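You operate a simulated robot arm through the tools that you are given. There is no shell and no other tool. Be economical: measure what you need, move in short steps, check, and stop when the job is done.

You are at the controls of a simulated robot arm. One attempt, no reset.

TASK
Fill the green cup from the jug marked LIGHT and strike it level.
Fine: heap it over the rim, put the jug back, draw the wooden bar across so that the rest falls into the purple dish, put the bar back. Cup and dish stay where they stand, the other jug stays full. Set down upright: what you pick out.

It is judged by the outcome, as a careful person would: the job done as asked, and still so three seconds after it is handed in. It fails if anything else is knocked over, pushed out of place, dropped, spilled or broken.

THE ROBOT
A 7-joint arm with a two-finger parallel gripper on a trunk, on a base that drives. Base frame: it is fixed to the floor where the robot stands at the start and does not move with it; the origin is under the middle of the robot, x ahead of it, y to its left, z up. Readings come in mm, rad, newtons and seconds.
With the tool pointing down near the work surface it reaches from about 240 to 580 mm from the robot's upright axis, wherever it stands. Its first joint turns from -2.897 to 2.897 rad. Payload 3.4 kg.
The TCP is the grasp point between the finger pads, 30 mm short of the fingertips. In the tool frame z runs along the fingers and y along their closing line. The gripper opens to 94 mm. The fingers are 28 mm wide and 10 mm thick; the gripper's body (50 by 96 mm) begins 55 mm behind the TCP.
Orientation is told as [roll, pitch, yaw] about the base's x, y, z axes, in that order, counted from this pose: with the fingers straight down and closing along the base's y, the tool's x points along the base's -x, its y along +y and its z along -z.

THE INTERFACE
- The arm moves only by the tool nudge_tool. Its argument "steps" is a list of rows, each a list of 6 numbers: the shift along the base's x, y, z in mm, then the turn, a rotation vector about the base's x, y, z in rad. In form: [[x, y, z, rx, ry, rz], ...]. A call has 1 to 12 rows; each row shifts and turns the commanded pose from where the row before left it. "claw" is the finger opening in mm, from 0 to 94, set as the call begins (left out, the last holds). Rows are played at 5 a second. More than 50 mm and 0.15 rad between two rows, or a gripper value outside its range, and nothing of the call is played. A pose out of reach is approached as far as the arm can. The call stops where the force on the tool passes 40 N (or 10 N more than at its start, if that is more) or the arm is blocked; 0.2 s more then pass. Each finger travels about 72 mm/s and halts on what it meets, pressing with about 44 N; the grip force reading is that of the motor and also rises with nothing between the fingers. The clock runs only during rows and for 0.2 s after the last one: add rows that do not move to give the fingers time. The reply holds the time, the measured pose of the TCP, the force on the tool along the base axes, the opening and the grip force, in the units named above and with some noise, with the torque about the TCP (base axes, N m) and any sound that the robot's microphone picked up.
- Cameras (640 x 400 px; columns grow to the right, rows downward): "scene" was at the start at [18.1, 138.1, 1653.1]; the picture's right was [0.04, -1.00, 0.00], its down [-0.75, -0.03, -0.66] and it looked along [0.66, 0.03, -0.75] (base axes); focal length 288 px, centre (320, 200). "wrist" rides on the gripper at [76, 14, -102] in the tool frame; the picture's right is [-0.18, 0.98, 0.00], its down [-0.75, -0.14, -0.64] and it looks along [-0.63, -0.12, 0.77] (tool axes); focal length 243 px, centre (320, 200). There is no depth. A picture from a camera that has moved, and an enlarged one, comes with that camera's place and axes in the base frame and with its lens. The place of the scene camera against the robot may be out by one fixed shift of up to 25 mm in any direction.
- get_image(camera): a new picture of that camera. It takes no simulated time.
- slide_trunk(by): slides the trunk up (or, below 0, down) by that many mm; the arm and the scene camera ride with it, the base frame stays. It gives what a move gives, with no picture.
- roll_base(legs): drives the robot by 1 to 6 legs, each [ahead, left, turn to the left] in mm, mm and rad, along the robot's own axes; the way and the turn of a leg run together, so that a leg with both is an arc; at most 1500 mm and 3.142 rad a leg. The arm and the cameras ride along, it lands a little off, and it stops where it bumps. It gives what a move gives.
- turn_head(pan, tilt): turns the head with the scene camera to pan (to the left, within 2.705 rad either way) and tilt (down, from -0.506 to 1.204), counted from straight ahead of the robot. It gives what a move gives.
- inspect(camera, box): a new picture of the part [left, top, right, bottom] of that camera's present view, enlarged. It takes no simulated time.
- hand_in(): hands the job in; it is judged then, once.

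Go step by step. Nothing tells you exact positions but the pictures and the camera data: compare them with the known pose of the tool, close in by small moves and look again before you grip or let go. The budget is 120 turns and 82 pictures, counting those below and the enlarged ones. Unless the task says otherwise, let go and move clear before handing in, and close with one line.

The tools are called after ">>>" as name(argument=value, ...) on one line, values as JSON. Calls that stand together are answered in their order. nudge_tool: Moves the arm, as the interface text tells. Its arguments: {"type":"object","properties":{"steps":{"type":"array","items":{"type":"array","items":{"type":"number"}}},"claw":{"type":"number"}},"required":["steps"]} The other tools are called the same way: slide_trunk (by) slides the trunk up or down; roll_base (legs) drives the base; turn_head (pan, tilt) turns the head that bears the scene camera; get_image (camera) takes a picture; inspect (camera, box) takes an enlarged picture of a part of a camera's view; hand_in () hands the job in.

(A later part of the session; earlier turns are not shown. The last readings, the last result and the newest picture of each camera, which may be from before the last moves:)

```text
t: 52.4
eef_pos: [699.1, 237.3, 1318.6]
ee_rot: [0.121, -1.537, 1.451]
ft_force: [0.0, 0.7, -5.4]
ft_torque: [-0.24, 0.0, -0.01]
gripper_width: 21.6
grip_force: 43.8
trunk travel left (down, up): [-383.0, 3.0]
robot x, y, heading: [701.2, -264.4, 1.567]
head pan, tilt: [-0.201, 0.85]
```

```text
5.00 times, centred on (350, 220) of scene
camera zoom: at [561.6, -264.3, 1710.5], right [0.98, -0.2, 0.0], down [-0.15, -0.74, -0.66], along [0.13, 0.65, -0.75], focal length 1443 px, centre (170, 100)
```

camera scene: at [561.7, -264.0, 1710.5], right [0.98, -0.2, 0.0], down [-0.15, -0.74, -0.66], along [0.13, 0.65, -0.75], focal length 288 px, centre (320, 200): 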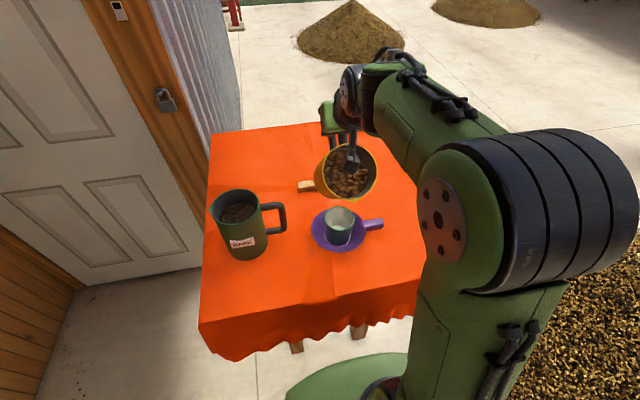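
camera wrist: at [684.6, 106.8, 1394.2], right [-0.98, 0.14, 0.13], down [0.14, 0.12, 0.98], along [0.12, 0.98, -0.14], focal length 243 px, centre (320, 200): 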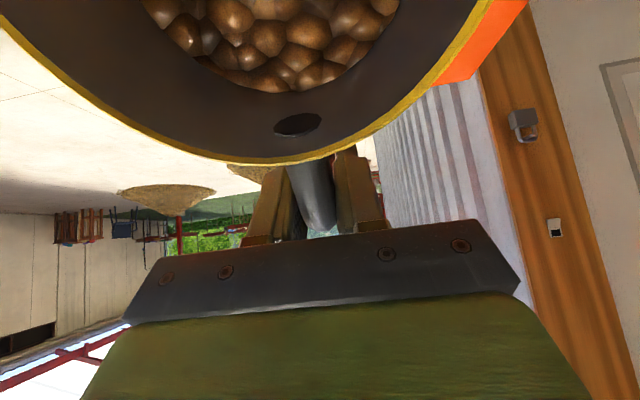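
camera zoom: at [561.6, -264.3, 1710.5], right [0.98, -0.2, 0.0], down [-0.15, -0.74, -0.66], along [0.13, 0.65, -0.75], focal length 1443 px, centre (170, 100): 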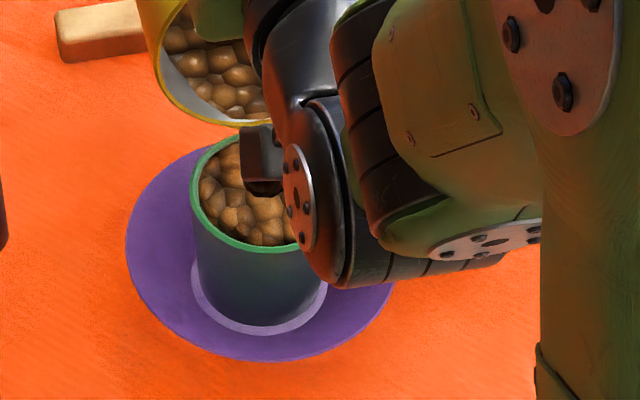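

>>> nudge_tool(steps=[[0, -4.4, 1.3, 0.03, 0, 0], [0, 0, 0, 0, 0, 0], [0, 0, 0, 0, 0, 0], [0, 0, 0, 0, 0, 0]])

>>> inspect(camera="scene", box=[300, 180, 400, 260])

>>> get_image(camera="wrist")

```text
t: 53.4
eef_pos: [699.8, 233.1, 1321.1]
ee_rot: [1.038, -1.566, 0.534]
ft_force: [0.1, 0.2, -5.3]
ft_torque: [-0.25, 0.01, 0.03]
gripper_width: 21.4
grip_force: 44.0
trunk travel left (down, up): [-383.0, 3.0]
robot x, y, heading: [697.5, -264.7, 1.575]
head pan, tilt: [-0.201, 0.85]
```

```text
5.00 times, centred on (350, 220) of scene
camera zoom: at [561.6, -264.3, 1710.5], right [0.98, -0.2, 0.0], down [-0.15, -0.74, -0.66], along [0.13, 0.65, -0.75], focal length 1443 px, centre (170, 100)
```

zoom: 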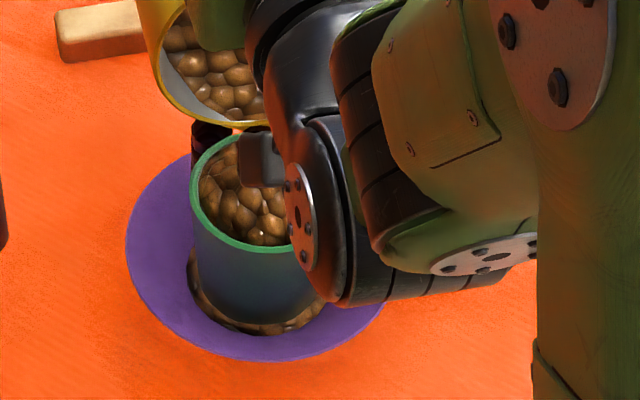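

```text
43 pictures are left
camera wrist: at [684.3, 130.7, 1244.8], right [-0.98, 0.0, 0.19], down [0.14, -0.64, 0.75], along [0.12, 0.77, 0.63], focal length 243 px, centre (320, 200)
```

wrist: 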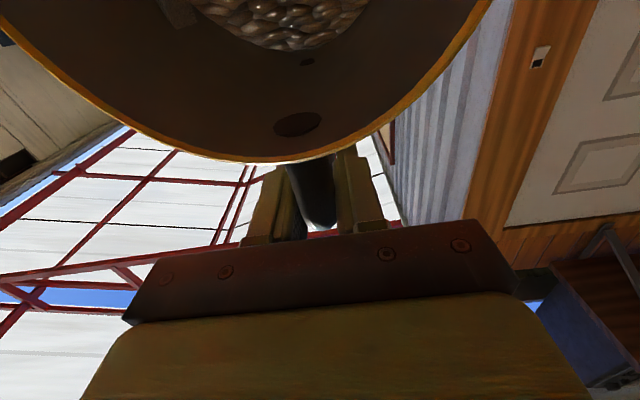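

Some beans have started overflowing into the dish. I look closer before doing anything more.

>>> inspect(camera="scene", box=[315, 190, 375, 250])

>>> nudge_tool(steps=[[0, 4.4, -1.3, -0.03, 0, 0], [0, 4.4, -1.3, -0.03, 0, 0], [0, 0, 0, 0, 0, 0]])

>>> inspect(camera="scene", box=[315, 190, 375, 250])

```text
6.67 times, centred on (345, 220) of scene
camera zoom: at [561.6, -264.3, 1710.5], right [0.98, -0.2, 0.0], down [-0.15, -0.74, -0.66], along [0.13, 0.65, -0.75], focal length 1924 px, centre (153, 67)
```

zoom: 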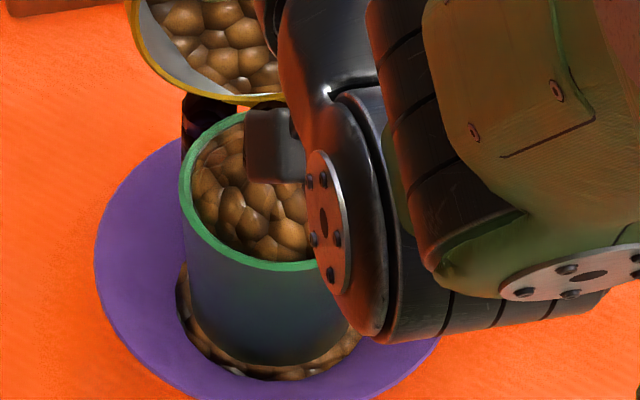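

```text
t: 54.2
eef_pos: [699.7, 242.2, 1318.0]
ee_rot: [0.058, -1.508, 1.515]
ft_force: [0.2, -0.2, -5.1]
ft_torque: [-0.25, 0.0, 0.0]
gripper_width: 21.7
grip_force: 43.7
trunk travel left (down, up): [-383.0, 3.0]
robot x, y, heading: [699.9, -262.8, 1.569]
head pan, tilt: [-0.201, 0.85]
```

```text
6.67 times, centred on (345, 220) of scene
camera zoom: at [561.6, -264.3, 1710.5], right [0.98, -0.2, 0.0], down [-0.15, -0.74, -0.66], along [0.13, 0.65, -0.75], focal length 1924 px, centre (153, 67)
```

zoom: 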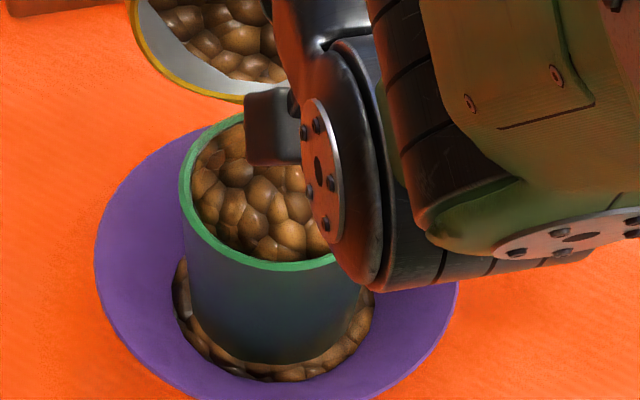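

Flow has stopped. I tilt the jug back a bit and lift it aside to see the cup's fill.

>>> nudge_tool(steps=[[0, 5, 10, -0.1, 0, 0], [0, 5, 15, -0.1, 0, 0], [0, 5, 15, -0.1, 0, 0], [10, 5, 15, -0.1, 0, 0], [20, 0, 10, -0.1, 0, 0], [25, 0, 0, -0.1, 0, 0], [25, 0, 0, -0.1, 0, 0], [20, 0, 0, 0, 0, 0], [0, 0, 0, 0, 0, 0]])

>>> inspect(camera="scene", box=[300, 180, 400, 260])

```text
t: 56.2
eef_pos: [799.3, 260.6, 1384.4]
ee_rot: [0.004, -0.808, 1.564]
ft_force: [0.2, 0.0, -4.8]
ft_torque: [0.08, -0.02, 0.0]
gripper_width: 21.3
grip_force: 44.5
trunk travel left (down, up): [-383.0, 3.0]
robot x, y, heading: [699.4, -260.2, 1.569]
head pan, tilt: [-0.201, 0.85]
```

```text
5.00 times, centred on (350, 220) of scene
camera zoom: at [561.1, -264.3, 1710.5], right [0.98, -0.2, 0.0], down [-0.15, -0.74, -0.66], along [0.13, 0.65, -0.75], focal length 1443 px, centre (170, 100)
```

zoom: 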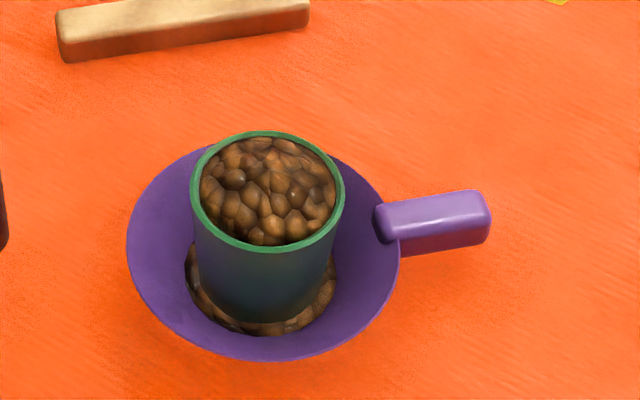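

>>> inspect(camera="scene", box=[325, 200, 375, 240])

```text
10.00 times, centred on (350, 220) of scene
camera zoom: at [561.1, -264.3, 1710.5], right [0.98, -0.2, 0.0], down [-0.15, -0.74, -0.66], along [0.13, 0.65, -0.75], focal length 2885 px, centre (20, 0)
```

zoom: 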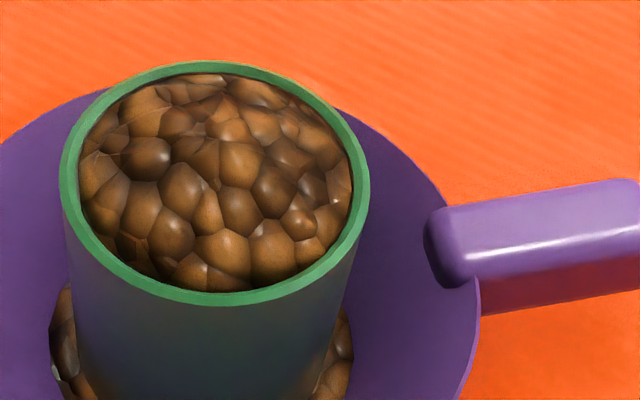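

The cup is nearly level but not clearly heaped, and the last beans fell past the back rim. I return with the spout shifted ~12 mm nearer and ~8 mm to +x so that the rest lands in the middle.

>>> nudge_tool(steps=[[-25, -4, 0, 0.1, 0, 0], [-25, -4, 0, 0.1, 0, 0], [-22, -4, 0, 0.1, 0, 0], [-20, -4, 0, 0.1, 0, 0], [0, -5, -10, 0.1, 0, 0], [0, -5, -20, 0.1, 0, 0], [0, -4, -15, 0.08, 0, 0], [0, 0, -15, 0, 0, 0], [0, 0, 0, 0, 0, 0]])

>>> inspect(camera="scene", box=[300, 180, 400, 260])

```text
t: 58.2
eef_pos: [706.7, 232.4, 1324.5]
ee_rot: [0.046, -1.488, 1.526]
ft_force: [0.4, -0.4, -5.2]
ft_torque: [-0.23, 0.02, 0.03]
gripper_width: 21.3
grip_force: 44.1
trunk travel left (down, up): [-383.0, 3.0]
robot x, y, heading: [698.4, -264.2, 1.568]
head pan, tilt: [-0.201, 0.85]
```

```text
5.00 times, centred on (350, 220) of scene
camera zoom: at [561.5, -264.8, 1710.5], right [0.98, -0.2, 0.0], down [-0.15, -0.74, -0.66], along [0.13, 0.65, -0.75], focal length 1443 px, centre (170, 100)
```

zoom: 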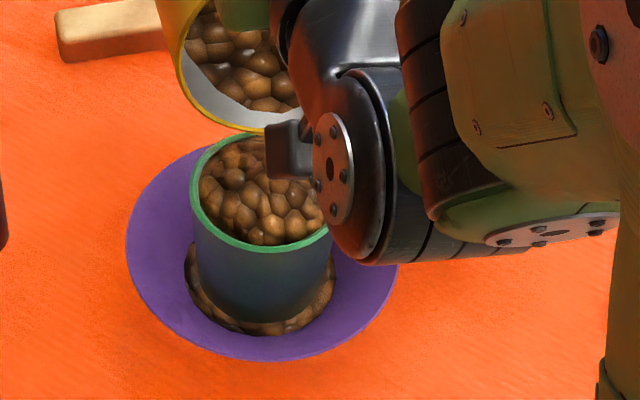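

>>> nudge_tool(steps=[[0, -4.4, 1.3, 0.03, 0, 0], [0, -4.4, 1.2, 0.03, 0, 0]])

>>> inspect(camera="scene", box=[315, 190, 375, 250])

```text
t: 58.8
eef_pos: [707.5, 225.5, 1326.4]
ee_rot: [0.198, -1.546, 1.369]
ft_force: [-0.4, -0.3, -5.1]
ft_torque: [-0.24, 0.01, -0.02]
gripper_width: 21.2
grip_force: 44.1
trunk travel left (down, up): [-383.0, 3.0]
robot x, y, heading: [700.4, -264.6, 1.567]
head pan, tilt: [-0.201, 0.85]
```

```text
6.67 times, centred on (345, 220) of scene
camera zoom: at [562.0, -264.3, 1710.6], right [0.98, -0.2, 0.0], down [-0.15, -0.74, -0.66], along [0.13, 0.65, -0.75], focal length 1924 px, centre (153, 67)
```

zoom: 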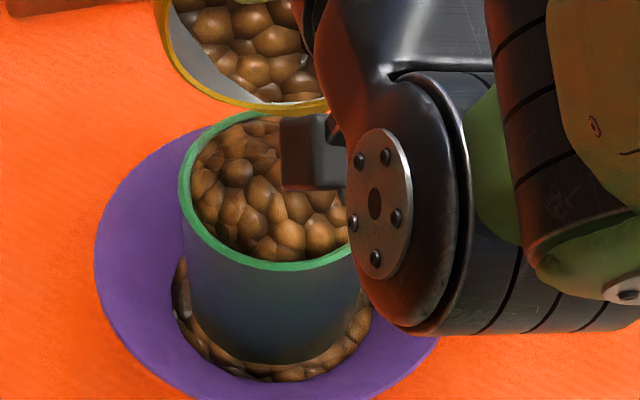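

>>> nudge_tool(steps=[[0, -4.4, 1.1, 0.03, 0, 0]])

>>> inspect(camera="scene", box=[315, 190, 375, 250])

```text
t: 59.2
eef_pos: [709.4, 220.6, 1327.4]
ee_rot: [2.727, -1.562, -1.155]
ft_force: [0.3, 0.1, -4.7]
ft_torque: [-0.23, 0.01, -0.03]
gripper_width: 21.5
grip_force: 43.8
trunk travel left (down, up): [-383.0, 3.0]
robot x, y, heading: [695.5, -264.7, 1.569]
head pan, tilt: [-0.201, 0.85]
```

```text
6.67 times, centred on (345, 220) of scene
camera zoom: at [563.0, -264.3, 1710.6], right [0.98, -0.2, 0.0], down [-0.15, -0.74, -0.66], along [0.13, 0.65, -0.75], focal length 1924 px, centre (153, 67)
```

zoom: 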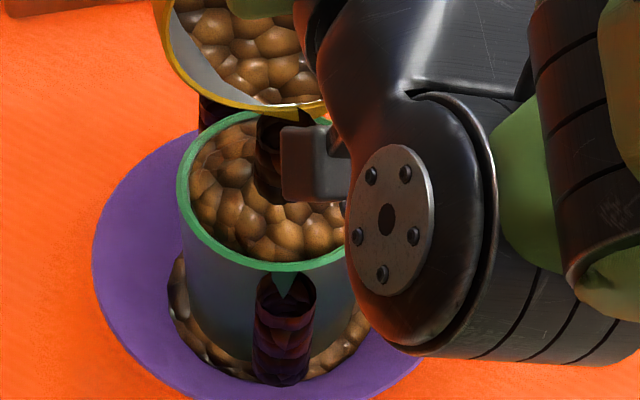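

The stream enters the cup, and the cup overflows over its rim into the dish: it is fully heaped. I tilt back at once.

>>> nudge_tool(steps=[[0, 4.4, -1, -0.1, 0, 0], [0, 5, 5, -0.12, 0, 0], [0, 5, 10, -0.12, 0, 0], [0, 5, 15, -0.12, 0, 0], [10, 5, 15, -0.12, 0, 0], [20, 5, 10, -0.12, 0, 0], [25, 0, 0, -0.12, 0, 0], [25, 0, 0, 0, 0, 0], [25, 0, 0, 0, 0, 0], [0, 0, 0, 0, 0, 0]])

>>> inspect(camera="scene", box=[310, 190, 390, 250])

```text
t: 61.4
eef_pos: [810.1, 248.3, 1383.2]
ee_rot: [0.002, -0.756, 1.567]
ft_force: [-0.3, -0.4, -4.7]
ft_torque: [0.07, -0.05, -0.01]
gripper_width: 21.4
grip_force: 44.2
trunk travel left (down, up): [-383.0, 3.0]
robot x, y, heading: [697.7, -264.4, 1.568]
head pan, tilt: [-0.201, 0.85]
```

```text
6.67 times, centred on (350, 220) of scene
camera zoom: at [560.9, -264.5, 1710.5], right [0.98, -0.2, 0.0], down [-0.15, -0.74, -0.66], along [0.13, 0.65, -0.75], focal length 1924 px, centre (120, 67)
```

zoom: 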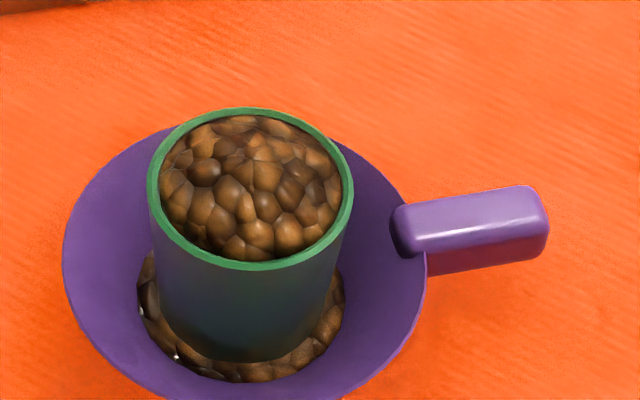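

The cup is heaped. Now I bring the jug upright and drive back to put it in its place.

>>> nudge_tool(steps=[[10, -10, 0, -0.12, 0, 0], [10, -10, 0, -0.12, 0, 0], [10, -10, 0, -0.12, 0, 0], [10, -10, 0, -0.12, 0, 0], [0, -10, 0, -0.12, 0, 0], [0, -10, 0, -0.12, 0, 0], [0, 0, 0, -0.036, 0, 0], [0, 0, 0, 0, 0, 0]])

>>> roll_base(legs=[[0, -105, 0]])

>>> nudge_tool(steps=[[8, 0, -5, 0, 0, -0.128], [8, 0, -5, 0, 0, -0.128], [8, 0, -5, 0, 0, -0.128], [8, 0, -5, 0, 0, -0.128], [8, 0, -5, 0, 0, -0.128], [8, 0, -5, 0, 0, -0.128], [8, 0, -5, 0, 0, -0.128], [8, 0, -5, 0, 0, -0.128], [8, 0, -5, 0, 0, -0.128], [8, 0, -5, 0, 0, -0.128], [8, 0, -5, 0, 0, -0.128], [0, 0, 0, 0, 0, -0.128]])

```text
t: 63.2
eef_pos: [852.3, 189.3, 1380.6]
ee_rot: [0.001, -0.002, 1.568]
ft_force: [-0.4, 0.4, -5.4]
ft_torque: [0.35, -0.03, 0.01]
gripper_width: 21.5
grip_force: 43.5
trunk travel left (down, up): [-383.0, 3.0]
robot x, y, heading: [699.3, -266.2, 1.567]
head pan, tilt: [-0.201, 0.85]
```

```text
t: 64.3
eef_pos: [956.4, 188.4, 1381.8]
ee_rot: [0.0, -0.002, 1.57]
ft_force: [0.6, 0.2, -4.5]
ft_torque: [0.38, -0.02, -0.01]
gripper_width: 21.3
grip_force: 43.6
trunk travel left (down, up): [-383.0, 3.0]
robot x, y, heading: [802.7, -264.6, 1.568]
head pan, tilt: [-0.201, 0.85]
```

```text
t: 66.9
eef_pos: [1042.6, 188.9, 1323.3]
ee_rot: [-0.002, -0.001, 0.032]
ft_force: [-0.5, -0.1, -5.2]
ft_torque: [0.02, -0.4, 0.0]
gripper_width: 21.5
grip_force: 44.4
trunk travel left (down, up): [-383.0, 3.0]
robot x, y, heading: [801.4, -261.8, 1.572]
head pan, tilt: [-0.201, 0.85]
```

>>> nudge_tool(steps=[[-5, 8.5, 0, 0, -0.006, 0], [-5.5, 8.5, -15, 0, 0, 0], [0, 0, -25, 0, 0, 0], [0, 0, -25, 0, 0, 0], [0, 0, -25, 0, 0, 0], [0, 0, -25, 0, 0, 0], [0, 0, -20, 0, 0, 0], [0, 0, -8, 0, 0, 0], [0, 0, 0, 0, 0, 0]])

>>> get_image(camera="scene")

```text
t: 68.9
eef_pos: [1033.5, 204.3, 1182.1]
ee_rot: [-0.001, -0.008, 0.034]
ft_force: [0.0, 0.1, -4.8]
ft_torque: [0.01, -0.37, -0.01]
gripper_width: 21.4
grip_force: 43.9
trunk travel left (down, up): [-383.0, 3.0]
robot x, y, heading: [801.2, -267.3, 1.568]
head pan, tilt: [-0.201, 0.85]
```

```text
34 pictures are left
camera scene: at [666.8, -264.6, 1710.6], right [0.98, -0.2, 0.0], down [-0.15, -0.74, -0.66], along [0.13, 0.65, -0.75], focal length 288 px, centre (320, 200)
```

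scene: 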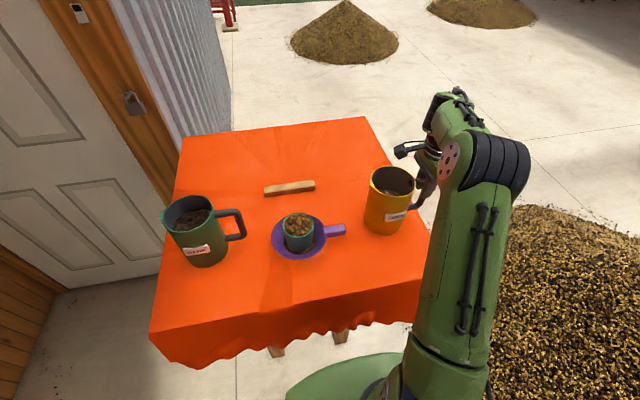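

Clean so far. I set the jug down gently, watching the force.

>>> nudge_tool(steps=[[0, 1, -4, 0, 0, 0], [0, 0, -4, 0, 0, 0], [0, 0, -2, 0, 0, 0], [0, 0, -1, 0, 0, 0], [0, 0, 0, 0, 0, 0]])

```text
t: 70.1
eef_pos: [1033.4, 206.2, 1172.9]
ee_rot: [0.003, -0.01, 0.034]
ft_force: [3.7, 2.7, 15.9]
ft_torque: [-0.12, 1.26, -0.03]
gripper_width: 21.2
grip_force: 43.9
trunk travel left (down, up): [-383.0, 3.0]
robot x, y, heading: [800.1, -265.2, 1.571]
head pan, tilt: [-0.201, 0.85]
```

>>> nudge_tool(steps=[[0, 0, 1.2, 0, 0, 0], [0, 0, 0, 0, 0, 0]])

>>> nudge_tool(steps=[[0, 0, 0, 0, 0, 0], [0, 0, 0, 0, 0, 0], [0, 0, 0, 0, 0, 0]], claw=60)

>>> get_image(camera="wrist")

```text
t: 70.7
eef_pos: [1032.8, 205.7, 1172.9]
ee_rot: [-0.001, -0.01, 0.033]
ft_force: [2.8, 2.9, 11.1]
ft_torque: [0.01, 0.12, -0.02]
gripper_width: 21.5
grip_force: 43.9
trunk travel left (down, up): [-383.0, 3.0]
robot x, y, heading: [802.6, -265.5, 1.576]
head pan, tilt: [-0.201, 0.85]
```

```text
t: 71.5
eef_pos: [1031.9, 205.4, 1172.2]
ee_rot: [-0.002, -0.01, 0.033]
ft_force: [-0.2, -0.1, 0.2]
ft_torque: [-0.02, 0.03, -0.03]
gripper_width: 60.2
grip_force: 0.0
trunk travel left (down, up): [-383.0, 3.0]
robot x, y, heading: [800.2, -268.2, 1.573]
head pan, tilt: [-0.201, 0.85]
```

```text
33 pictures are left
camera wrist: at [955.3, 218.0, 1275.0], right [0.15, 0.99, 0.0], down [0.75, -0.12, 0.65], along [0.64, -0.1, -0.76], focal length 243 px, centre (320, 200)
```

wrist: 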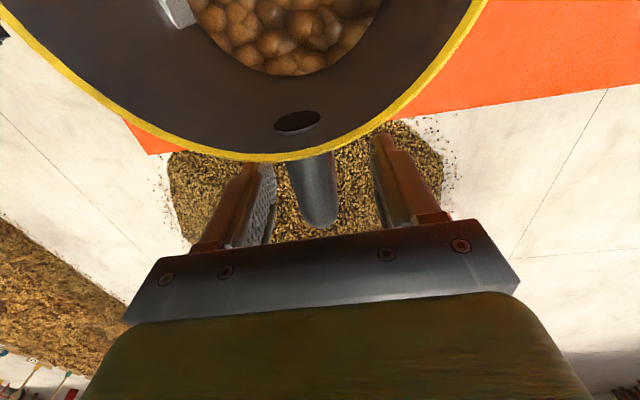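

The jug stands in its old spot. I rise clear, then go for the bar.

>>> nudge_tool(steps=[[0, 0, 10, 0, 0, 0], [0, 0, 25, 0, 0, 0], [0, 0, 30, 0, 0, 0], [0, 0, 30, 0, 0, 0], [-15, 0, 20, 0, 0, 0], [-40, 0, 5, 0, 0, 0], [-40, 0, 0, 0, 0, 0], [-40, 0, 0, 0, 0, 0], [-40, 0, 0, 0, 0, 0], [0, 0, 0, 0, 0, 0]], claw=70)

>>> get_image(camera="scene")

>>> get_image(camera="wrist")

```text
t: 73.7
eef_pos: [857.7, 206.2, 1293.6]
ee_rot: [0.0, -0.009, 0.033]
ft_force: [0.5, 0.6, 0.5]
ft_torque: [0.01, 0.02, 0.02]
gripper_width: 69.9
grip_force: 0.1
trunk travel left (down, up): [-383.0, 3.0]
robot x, y, heading: [804.2, -265.5, 1.573]
head pan, tilt: [-0.201, 0.85]
```

```text
32 pictures are left
camera scene: at [667.9, -265.2, 1710.7], right [0.98, -0.2, 0.0], down [-0.15, -0.74, -0.66], along [0.13, 0.65, -0.75], focal length 288 px, centre (320, 200)
```

scene: 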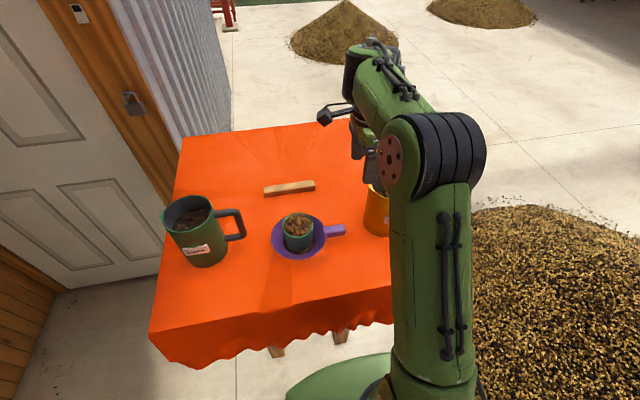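

```text
31 pictures are left
camera wrist: at [781.0, 219.0, 1395.2], right [0.15, 0.99, 0.0], down [0.75, -0.12, 0.65], along [0.64, -0.1, -0.76], focal length 243 px, centre (320, 200)
```

wrist: 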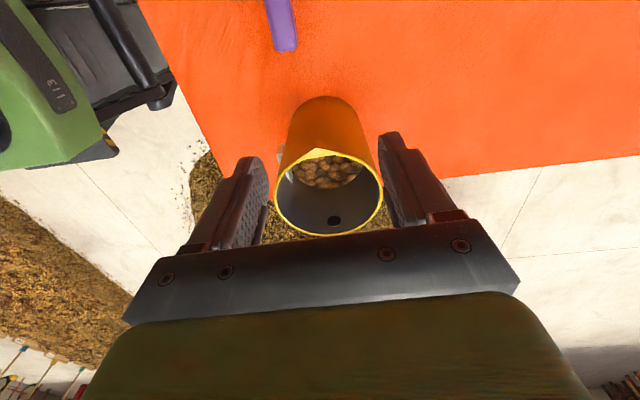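

Jug upright in place. I drive ahead ~85 mm and slightly left to bring the bar within reach.

>>> roll_base(legs=[[85, 35, 0]])

>>> nudge_tool(steps=[[-15, 20, 0, 0, 0, 0], [-15, 20, 0, 0, 0, 0], [-15, 20, -10, 0, 0, 0], [-5, 20, -20, 0, 0, 0], [0, 10, -30, 0, 0, 0], [0, 0, -30, 0, 0, 0], [0, 0, -20, 0, 0, 0], [0, 0, 0, 0, 0, 0]])

>>> get_image(camera="wrist")

```text
t: 74.8
eef_pos: [821.6, 292.6, 1291.7]
ee_rot: [-0.004, -0.009, 0.035]
ft_force: [0.3, 0.1, -0.2]
ft_torque: [-0.03, 0.03, 0.01]
gripper_width: 70.0
grip_force: 0.0
trunk travel left (down, up): [-383.0, 3.0]
robot x, y, heading: [768.2, -180.2, 1.577]
head pan, tilt: [-0.201, 0.85]
```

```text
t: 76.6
eef_pos: [771.0, 381.4, 1182.0]
ee_rot: [0.0, -0.009, 0.034]
ft_force: [0.6, -0.3, -0.5]
ft_torque: [0.02, 0.02, -0.03]
gripper_width: 70.1
grip_force: 0.1
trunk travel left (down, up): [-383.0, 3.0]
robot x, y, heading: [769.3, -182.3, 1.577]
head pan, tilt: [-0.201, 0.85]
```

```text
30 pictures are left
camera wrist: at [693.2, 394.1, 1284.8], right [0.15, 0.99, 0.0], down [0.75, -0.12, 0.65], along [0.64, -0.1, -0.76], focal length 243 px, centre (320, 200)
```

wrist: 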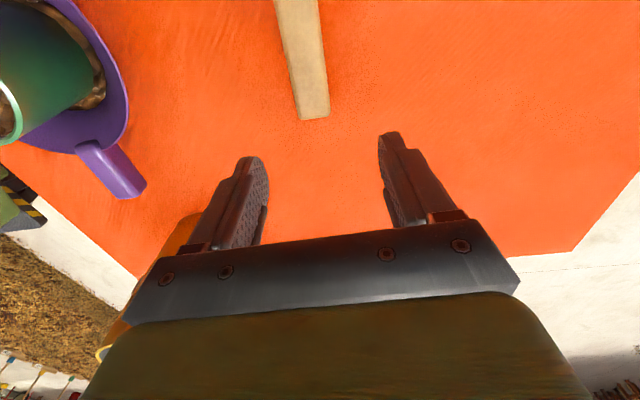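

The bar's right end is at ≈(780, 376), nearly along x. I align over x≈764 and descend partway.

>>> nudge_tool(steps=[[-6, -5, -20, 0, 0, -0.05], [0, 0, -25, 0, 0, 0], [0, 0, -25, 0, 0, 0], [0, 0, -20, 0, 0, 0], [0, 0, 0, 0, 0, 0]])

>>> get_image(camera="wrist")

```text
t: 77.8
eef_pos: [765.3, 375.5, 1092.7]
ee_rot: [0.0, -0.009, -0.015]
ft_force: [0.9, 0.1, 0.5]
ft_torque: [-0.03, -0.03, -0.02]
gripper_width: 69.9
grip_force: 0.0
trunk travel left (down, up): [-383.0, 3.0]
robot x, y, heading: [767.3, -178.1, 1.574]
head pan, tilt: [-0.201, 0.85]
```

```text
29 pictures are left
camera wrist: at [689.2, 391.9, 1195.0], right [0.2, 0.98, 0.0], down [0.75, -0.15, 0.65], along [0.64, -0.13, -0.76], focal length 243 px, centre (320, 200)
```

wrist: 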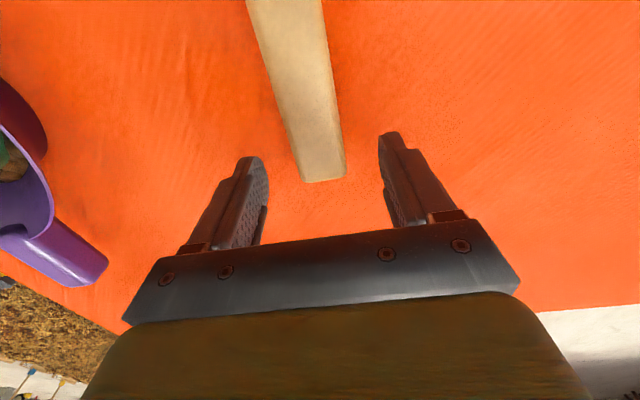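

>>> nudge_tool(steps=[[0, 1, -8, 0, 0, 0], [0, 0, -6, 0, 0, 0], [0, 0, -2, 0, 0, 0], [0, 0, 0, 0, 0, 0]])

>>> get_image(camera="wrist")

```text
t: 78.8
eef_pos: [767.3, 376.1, 1079.9]
ee_rot: [0.005, -0.009, -0.018]
ft_force: [0.6, 3.4, 28.9]
ft_torque: [-1.04, 0.35, 0.04]
gripper_width: 68.4
grip_force: 0.0
trunk travel left (down, up): [-383.0, 3.0]
robot x, y, heading: [766.6, -184.5, 1.571]
head pan, tilt: [-0.201, 0.85]
```

```text
28 pictures are left
camera wrist: at [689.7, 391.5, 1182.4], right [0.2, 0.98, 0.01], down [0.75, -0.16, 0.65], along [0.64, -0.12, -0.76], focal length 243 px, centre (320, 200)
```

wrist: 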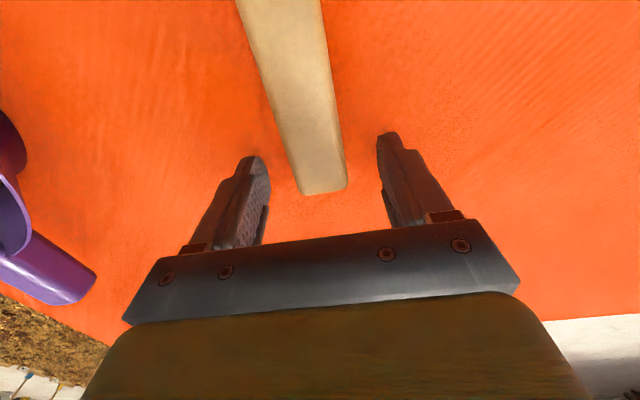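

The fingertips touched the table at TCP z≈1080 (so table ≈1050). I back up so the tips are ~3 mm clear, then close on the bar.

>>> nudge_tool(steps=[[0, 0, 4, 0, 0, 0], [0, 0, 2, 0, 0, 0], [0, 0, 0, 0, 0, 0]])

>>> nudge_tool(steps=[[0, 0, 0, 0, 0, 0], [0, 0, 0, 0, 0, 0], [0, 0, 0, 0, 0, 0], [0, 0, 0, 0, 0, 0]], claw=0)

>>> get_image(camera="wrist")

```text
t: 79.6
eef_pos: [765.4, 377.0, 1083.9]
ee_rot: [-0.002, -0.008, -0.016]
ft_force: [-0.1, -0.5, 0.0]
ft_torque: [-0.02, -0.01, -0.02]
gripper_width: 70.1
grip_force: 0.1
trunk travel left (down, up): [-383.0, 3.0]
robot x, y, heading: [767.1, -179.2, 1.57]
head pan, tilt: [-0.201, 0.85]
```

```text
t: 80.6
eef_pos: [766.6, 377.2, 1084.2]
ee_rot: [0.0, -0.008, -0.015]
ft_force: [-0.2, 0.9, 1.1]
ft_torque: [0.0, -0.02, 0.0]
gripper_width: 29.1
grip_force: 44.7
trunk travel left (down, up): [-383.0, 3.0]
robot x, y, heading: [767.4, -179.3, 1.577]
head pan, tilt: [-0.201, 0.85]
```

```text
27 pictures are left
camera wrist: at [689.4, 393.4, 1185.3], right [0.2, 0.98, 0.0], down [0.75, -0.15, 0.65], along [0.64, -0.13, -0.76], focal length 243 px, centre (320, 200)
```

wrist: 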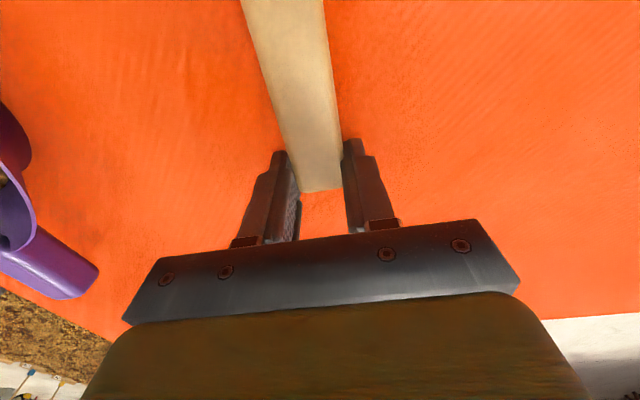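

Bar gripped (29 mm). I lift it and look.

>>> nudge_tool(steps=[[0, 0, 5, 0, 0, 0], [0, 0, 15, 0, 0, 0], [0, 0, 30, 0, 0, 0], [0, 0, 30, 0, 0, 0], [0, 0, 30, 0, 0, 0], [0, 0, 30, 0, 0, 0], [0, 0, 15, 0, 0, 0], [0, 0, 0, 0, 0, 0]])

>>> get_image(camera="scene")

>>> get_image(camera="wrist")

```text
t: 82.4
eef_pos: [765.7, 378.3, 1237.6]
ee_rot: [-0.001, -0.009, -0.015]
ft_force: [-0.3, 0.2, -0.9]
ft_torque: [0.03, -0.05, 0.02]
gripper_width: 29.0
grip_force: 43.8
trunk travel left (down, up): [-383.0, 3.0]
robot x, y, heading: [767.9, -182.4, 1.567]
head pan, tilt: [-0.201, 0.85]
```

```text
26 pictures are left
camera scene: at [631.3, -180.6, 1710.5], right [0.98, -0.2, 0.0], down [-0.15, -0.74, -0.66], along [0.13, 0.65, -0.75], focal length 288 px, centre (320, 200)
```

scene: 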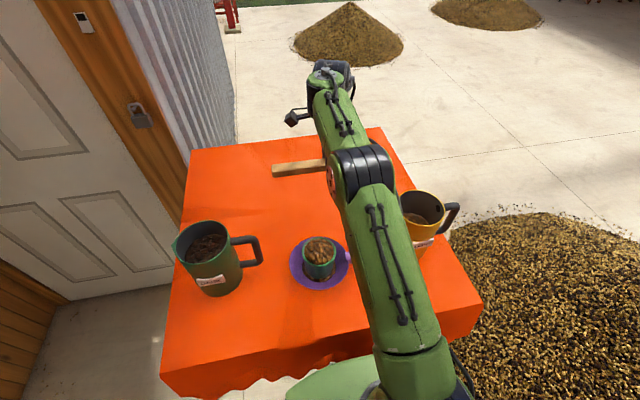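

```text
25 pictures are left
camera wrist: at [689.2, 393.9, 1339.6], right [0.2, 0.98, 0.0], down [0.75, -0.15, 0.65], along [0.64, -0.13, -0.76], focal length 243 px, centre (320, 200)
```

wrist: 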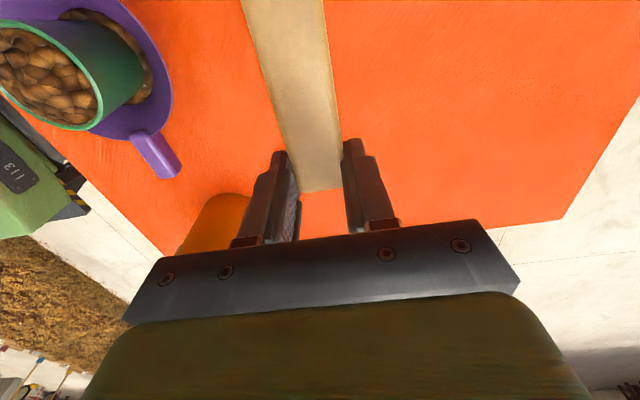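

The bar hangs level. I move it at safe height to just beyond the cup's far side.

>>> nudge_tool(steps=[[3, -25, 0, 0, 0, 0.005], [3, -25, 0, 0, 0.009, 0.005], [3, -25, 0, 0, 0, 0.005], [4, -25, 0, 0, 0, 0], [0, -20, -10, 0, 0, 0], [0, -15, -10, 0, 0, 0], [0, 0, -10, 0, 0, 0], [0, 0, 0, 0, 0, 0]])

>>> get_image(camera="wrist")

>>> get_image(camera="scene")

```text
t: 84.2
eef_pos: [779.3, 242.0, 1208.4]
ee_rot: [0.0, -0.001, 0.001]
ft_force: [0.7, 0.4, -1.9]
ft_torque: [0.02, -0.08, 0.0]
gripper_width: 28.9
grip_force: 44.0
trunk travel left (down, up): [-383.0, 3.0]
robot x, y, heading: [770.6, -178.7, 1.571]
head pan, tilt: [-0.201, 0.85]
```

```text
24 pictures are left
camera wrist: at [703.0, 256.5, 1310.3], right [0.18, 0.98, 0.0], down [0.75, -0.14, 0.64], along [0.63, -0.12, -0.77], focal length 243 px, centre (320, 200)
```

wrist: 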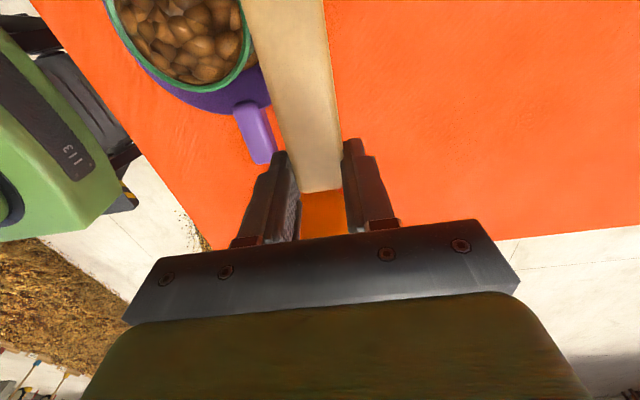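

```text
23 pictures are left
camera scene: at [631.4, -181.2, 1710.5], right [0.98, -0.2, 0.0], down [-0.15, -0.74, -0.66], along [0.13, 0.65, -0.75], focal length 288 px, centre (320, 200)
```

scene: 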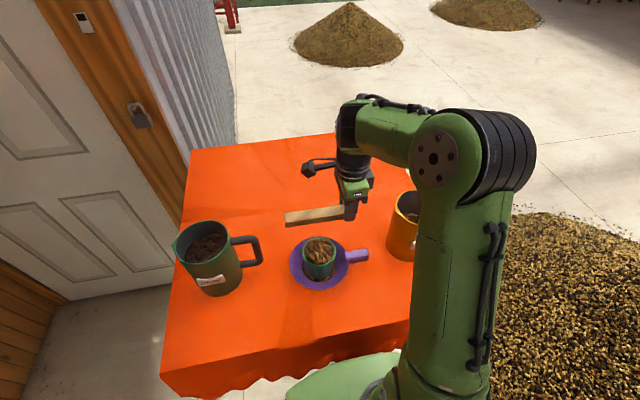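

The cup's far rim is at y≈218; the bar's near edge is 9 mm clear of it. I lower to just above the rim height and move so the bar overlaps the far rim by ~5 mm, to feel for the rim from above.

>>> nudge_tool(steps=[[0, 0, -10, 0, 0, 0], [0, 0, -10, 0, 0, 0], [0, -7, 0, 0, 0, 0], [0, -7, 0, 0, 0, 0], [0, 0, 0, 0, 0, 0]])

>>> nudge_tool(steps=[[0, 0, -1, 0, 0, 0], [0, 0, -1, 0, 0, 0], [0, 0, -1, 0, 0, 0], [0, 0, 0, 0, 0, 0]])

>>> inspect(camera="scene", box=[270, 190, 370, 290])

```text
t: 85.4
eef_pos: [779.3, 229.0, 1189.1]
ee_rot: [-0.003, -0.001, 0.0]
ft_force: [-0.5, 0.4, -1.1]
ft_torque: [0.0, -0.05, -0.04]
gripper_width: 29.0
grip_force: 44.5
trunk travel left (down, up): [-383.0, 3.0]
robot x, y, heading: [769.5, -182.4, 1.578]
head pan, tilt: [-0.201, 0.85]
```

```text
t: 86.4
eef_pos: [779.3, 229.1, 1185.8]
ee_rot: [-0.001, 0.0, 0.0]
ft_force: [0.8, 0.2, -0.6]
ft_torque: [-0.01, -0.09, 0.0]
gripper_width: 29.2
grip_force: 43.9
trunk travel left (down, up): [-383.0, 3.0]
robot x, y, heading: [768.8, -181.1, 1.574]
head pan, tilt: [-0.201, 0.85]
```

```text
4.00 times, centred on (320, 240) of scene
camera zoom: at [631.4, -180.7, 1710.5], right [0.98, -0.2, 0.0], down [-0.15, -0.74, -0.66], along [0.13, 0.65, -0.75], focal length 1154 px, centre (320, 40)
```

zoom: 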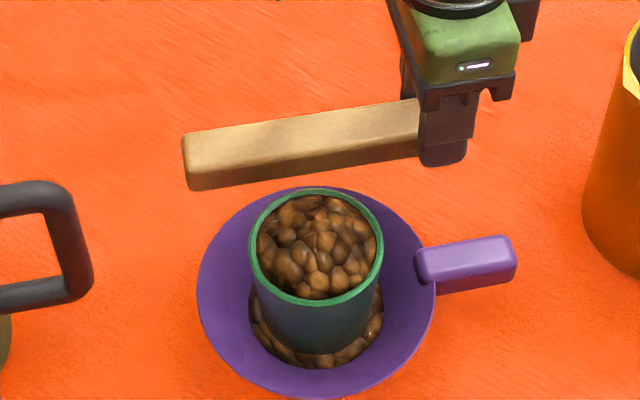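

>>> nudge_tool(steps=[[0, -2, -1.5, 0, 0, 0], [0, 0, -1.5, 0, 0, 0], [0, 0, -1, 0, 0, 0], [0, 0, -1, 0, 0, 0], [0, 0, 0, 0, 0, 0]])

>>> nudge_tool(steps=[[0, 0, -1, 0, 0, 0], [0, 0, -1, 0, 0, 0], [0, 0, 0, 0, 0, 0]])

>>> nudge_tool(steps=[[0, 0, -1, 0, 0, 0], [0, 0, 0, 0, 0, 0]])

>>> inspect(camera="scene", box=[300, 215, 360, 265])

```text
t: 87.6
eef_pos: [780.4, 226.5, 1179.7]
ee_rot: [-0.003, 0.001, -0.001]
ft_force: [0.0, -0.9, -0.4]
ft_torque: [-0.02, -0.09, 0.02]
gripper_width: 28.9
grip_force: 44.5
trunk travel left (down, up): [-383.0, 3.0]
robot x, y, heading: [768.7, -178.1, 1.572]
head pan, tilt: [-0.201, 0.85]
```

```text
t: 88.4
eef_pos: [781.5, 227.3, 1178.0]
ee_rot: [0.0, 0.0, 0.0]
ft_force: [-0.2, 0.8, -0.5]
ft_torque: [0.02, -0.05, -0.05]
gripper_width: 28.8
grip_force: 44.0
trunk travel left (down, up): [-383.0, 3.0]
robot x, y, heading: [767.9, -182.7, 1.574]
head pan, tilt: [-0.201, 0.85]
```

```text
t: 89.0
eef_pos: [777.9, 227.1, 1176.4]
ee_rot: [-0.003, 0.0, -0.001]
ft_force: [0.6, -0.3, -1.2]
ft_torque: [-0.01, -0.04, 0.01]
gripper_width: 28.8
grip_force: 43.7
trunk travel left (down, up): [-383.0, 3.0]
robot x, y, heading: [770.2, -175.8, 1.573]
head pan, tilt: [-0.201, 0.85]
```

```text
8.00 times, centred on (330, 240) of scene
camera zoom: at [631.4, -180.8, 1710.5], right [0.98, -0.2, 0.0], down [-0.15, -0.74, -0.66], along [0.13, 0.65, -0.75], focal length 2308 px, centre (240, -120)
```

zoom: 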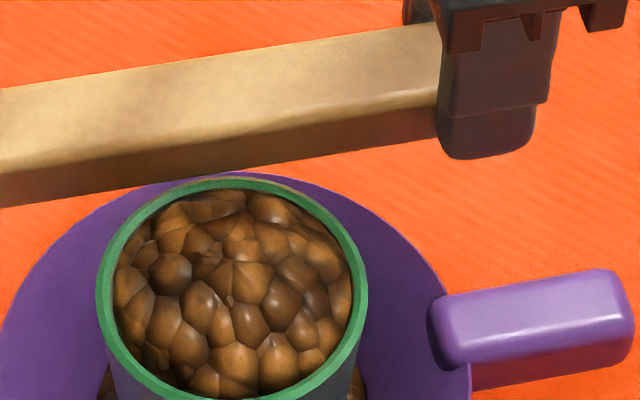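

>>> nudge_tool(steps=[[0, 0, -1, 0, 0, 0], [0, 0, -1, 0, 0, 0], [0, 0, -1, 0, 0, 0], [0, 0, 0, 0, 0, 0]])

>>> nudge_tool(steps=[[0, 0, -1, 0, 0, 0], [0, 0, 0, 0, 0, 0]])

>>> nudge_tool(steps=[[0, 0, -1, 0, 0, 0], [0, 0, 0, 0, 0, 0]])

>>> inspect(camera="scene", box=[300, 215, 360, 265])

```text
t: 90.0
eef_pos: [778.7, 226.6, 1174.4]
ee_rot: [-0.001, 0.0, -0.002]
ft_force: [-0.5, 0.1, -1.0]
ft_torque: [0.01, -0.04, -0.01]
gripper_width: 28.9
grip_force: 44.7
trunk travel left (down, up): [-383.0, 3.0]
robot x, y, heading: [768.9, -182.4, 1.572]
head pan, tilt: [-0.201, 0.85]
```

```text
t: 90.6
eef_pos: [779.8, 227.0, 1173.7]
ee_rot: [0.0, 0.0, 0.0]
ft_force: [0.6, 0.3, 2.3]
ft_torque: [-0.05, 0.18, -0.06]
gripper_width: 28.9
grip_force: 44.5
trunk travel left (down, up): [-383.0, 3.0]
robot x, y, heading: [763.6, -180.6, 1.575]
head pan, tilt: [-0.201, 0.85]
```

```text
t: 91.2
eef_pos: [780.6, 226.4, 1172.2]
ee_rot: [0.001, -0.001, 0.0]
ft_force: [0.5, 0.8, 10.4]
ft_torque: [-0.12, 0.8, -0.14]
gripper_width: 28.8
grip_force: 44.1
trunk travel left (down, up): [-383.0, 3.0]
robot x, y, heading: [767.8, -179.1, 1.576]
head pan, tilt: [-0.201, 0.85]
```

```text
8.00 times, centred on (330, 240) of scene
camera zoom: at [631.6, -181.4, 1710.6], right [0.98, -0.2, 0.0], down [-0.15, -0.74, -0.66], along [0.13, 0.65, -0.75], focal length 2308 px, centre (240, -120)
```

zoom: 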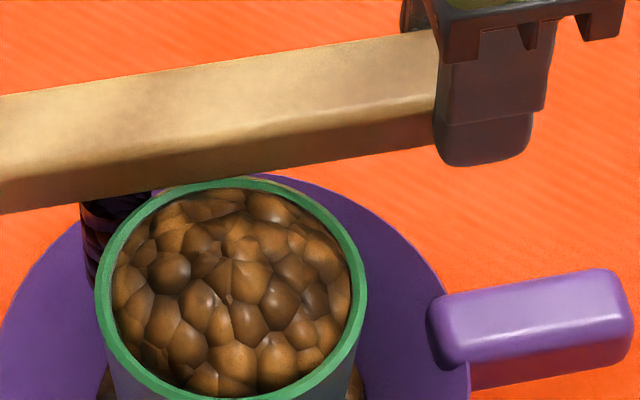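

Contact with the rim felt (≈11 N now, first touch ~1.4 mm higher). I relieve it to a bare touch before sweeping.

>>> nudge_tool(steps=[[0, 0, 1.2, 0, 0, 0], [0, 0, 0, 0, 0, 0], [0, 0, 0, 0, 0, 0]])

```text
t: 92.0
eef_pos: [779.7, 226.6, 1173.4]
ee_rot: [-0.003, 0.001, 0.0]
ft_force: [0.2, 0.1, -1.1]
ft_torque: [0.01, -0.06, 0.0]
gripper_width: 28.8
grip_force: 43.4
trunk travel left (down, up): [-383.0, 3.0]
robot x, y, heading: [765.8, -187.1, 1.575]
head pan, tilt: [-0.201, 0.85]
```

>>> nudge_tool(steps=[[0, 0, -0.3, 0, 0, 0], [0, 0, 0, 0, 0, 0]])

```text
t: 92.6
eef_pos: [779.2, 227.0, 1171.9]
ee_rot: [0.0, 0.0, 0.0]
ft_force: [0.1, -0.2, -1.5]
ft_torque: [-0.01, -0.04, 0.0]
gripper_width: 29.2
grip_force: 44.2
trunk travel left (down, up): [-383.0, 3.0]
robot x, y, heading: [769.3, -178.2, 1.57]
head pan, tilt: [-0.201, 0.85]
```

>>> nudge_tool(steps=[[0, 0, -0.3, 0, 0, 0], [0, 0, 0, 0, 0, 0]])

```text
t: 93.2
eef_pos: [778.8, 227.4, 1172.5]
ee_rot: [0.001, 0.0, 0.0]
ft_force: [-0.2, 0.0, 0.3]
ft_torque: [-0.03, 0.05, 0.01]
gripper_width: 28.9
grip_force: 44.0
trunk travel left (down, up): [-383.0, 3.0]
robot x, y, heading: [769.9, -182.3, 1.576]
head pan, tilt: [-0.201, 0.85]
```

Bare touch (~1 N). Now I draw the bar slowly across.

>>> nudge_tool(steps=[[0, -4, 0, 0, 0, 0], [0, -5, 0, 0, 0, 0], [0, -5, 0, 0, 0, 0], [0, -5, 0, 0, 0, 0], [0, -5, 0, 0, 0, 0], [0, -5, 0, 0, 0, 0], [0, 0, 0, 0, 0, 0]])

>>> inspect(camera="scene", box=[290, 210, 370, 290])

```text
t: 94.8
eef_pos: [779.3, 197.3, 1174.4]
ee_rot: [-0.001, 0.001, 0.0]
ft_force: [0.2, -0.4, -0.4]
ft_torque: [0.04, -0.01, -0.01]
gripper_width: 28.9
grip_force: 43.3
trunk travel left (down, up): [-383.0, 3.0]
robot x, y, heading: [769.9, -184.9, 1.571]
head pan, tilt: [-0.201, 0.85]
```

```text
5.00 times, centred on (330, 250) of scene
camera zoom: at [631.4, -180.6, 1710.5], right [0.98, -0.2, 0.0], down [-0.15, -0.74, -0.66], along [0.13, 0.65, -0.75], focal length 1443 px, centre (270, -50)
```

zoom: 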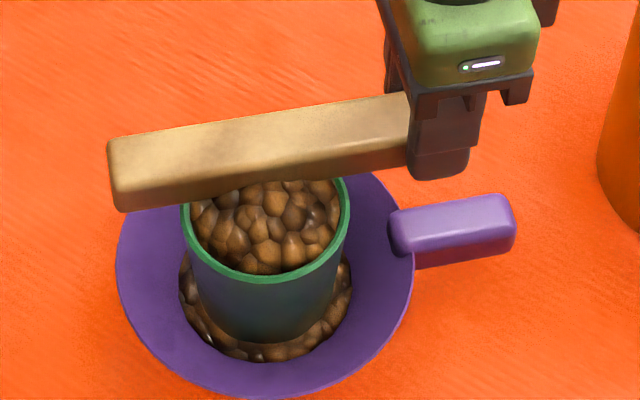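

>>> nudge_tool(steps=[[0, -5, 0, 0, 0, 0], [0, -5, 0, 0, 0, 0], [0, -5, 0, 0, 0, 0], [0, -5, 0, 0, 0, 0], [0, -5, 0, 0, 0, 0], [0, -5, 0, 0, 0, 0], [0, -5, 0, 0, 0, 0], [0, -5, 0, 0, 0, 0]])

>>> inspect(camera="scene", box=[290, 210, 370, 290])

```text
t: 96.6
eef_pos: [779.7, 159.6, 1173.5]
ee_rot: [0.005, 0.001, -0.002]
ft_force: [4.2, 8.6, 20.8]
ft_torque: [0.59, 1.15, -0.54]
gripper_width: 29.0
grip_force: 43.9
trunk travel left (down, up): [-383.0, 3.0]
robot x, y, heading: [771.0, -180.4, 1.57]
head pan, tilt: [-0.201, 0.85]
```

```text
5.00 times, centred on (330, 250) of scene
camera zoom: at [633.1, -181.0, 1710.8], right [0.98, -0.2, 0.0], down [-0.15, -0.74, -0.66], along [0.13, 0.65, -0.75], focal length 1443 px, centre (270, -50)
```

zoom: 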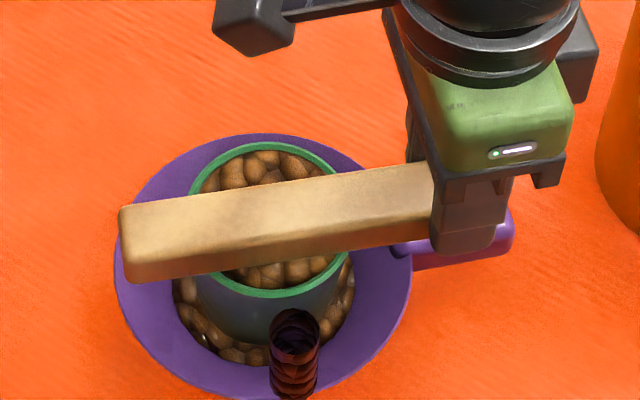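

The force has risen to ~21 N and the cup seems nudged a few mm towards me. I relieve the pressure at once and look.

>>> nudge_tool(steps=[[0, 0, 1.5, 0, 0, 0], [0, 0, 1, 0, 0, 0], [0, 0, 0, 0, 0, 0]])

>>> inspect(camera="scene", box=[290, 210, 370, 290])

```text
t: 97.4
eef_pos: [778.3, 155.8, 1173.9]
ee_rot: [-0.003, 0.0, 0.001]
ft_force: [0.2, -0.3, -1.3]
ft_torque: [0.01, -0.04, 0.01]
gripper_width: 29.2
grip_force: 44.1
trunk travel left (down, up): [-383.0, 3.0]
robot x, y, heading: [766.3, -178.6, 1.573]
head pan, tilt: [-0.201, 0.85]
```

```text
5.00 times, centred on (330, 250) of scene
camera zoom: at [631.5, -180.8, 1710.5], right [0.98, -0.2, 0.0], down [-0.15, -0.74, -0.66], along [0.13, 0.65, -0.75], focal length 1443 px, centre (270, -50)
```

zoom: 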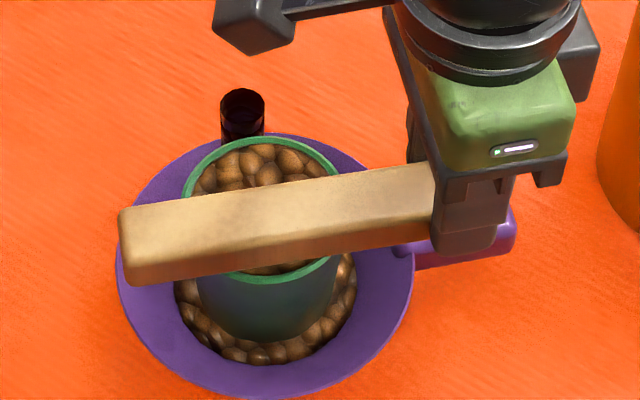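

Good: the cup had only tipped slightly and has settled back to exactly where it stood; the light rubbing made it wedge. I'll sweep with a hair of clearance instead. I feel for the touch height here again.

>>> nudge_tool(steps=[[0, 0, -0.7, 0, 0, 0], [0, 0, 0, 0, 0, 0]])

>>> nudge_tool(steps=[[0, 0, -0.5, 0, 0, 0], [0, 0, 0, 0, 0, 0]])

>>> nudge_tool(steps=[[0, 0, -0.4, 0, 0, 0], [0, 0, 0, 0, 0, 0]])

```text
t: 98.0
eef_pos: [778.3, 157.2, 1173.6]
ee_rot: [-0.003, -0.002, 0.001]
ft_force: [0.0, -0.2, -0.8]
ft_torque: [-0.03, -0.1, 0.0]
gripper_width: 29.2
grip_force: 43.3
trunk travel left (down, up): [-383.0, 3.0]
robot x, y, heading: [767.7, -180.5, 1.578]
head pan, tilt: [-0.201, 0.85]
```

```text
t: 98.6
eef_pos: [778.2, 157.2, 1173.1]
ee_rot: [-0.004, -0.001, -0.001]
ft_force: [0.8, -0.1, -1.2]
ft_torque: [0.03, -0.02, -0.02]
gripper_width: 28.8
grip_force: 44.2
trunk travel left (down, up): [-383.0, 3.0]
robot x, y, heading: [765.1, -179.0, 1.578]
head pan, tilt: [-0.201, 0.85]
```

```text
t: 99.2
eef_pos: [779.6, 157.8, 1172.8]
ee_rot: [0.0, 0.0, 0.001]
ft_force: [0.6, 0.0, 0.0]
ft_torque: [0.0, -0.02, -0.01]
gripper_width: 28.8
grip_force: 44.5
trunk travel left (down, up): [-383.0, 3.0]
robot x, y, heading: [767.1, -178.3, 1.575]
head pan, tilt: [-0.201, 0.85]
```

>>> nudge_tool(steps=[[0, 0, 0.3, 0, 0, 0], [0, -4, 0, 0, 0, 0], [0, -4, 0, 0, 0, 0], [0, -4, 0, 0, 0, 0]])

```text
t: 100.2
eef_pos: [778.8, 145.5, 1173.1]
ee_rot: [0.002, 0.001, 0.0]
ft_force: [0.0, 0.7, -0.3]
ft_torque: [0.04, -0.03, -0.03]
gripper_width: 29.0
grip_force: 44.4
trunk travel left (down, up): [-383.0, 3.0]
robot x, y, heading: [768.3, -180.7, 1.571]
head pan, tilt: [-0.201, 0.85]
```

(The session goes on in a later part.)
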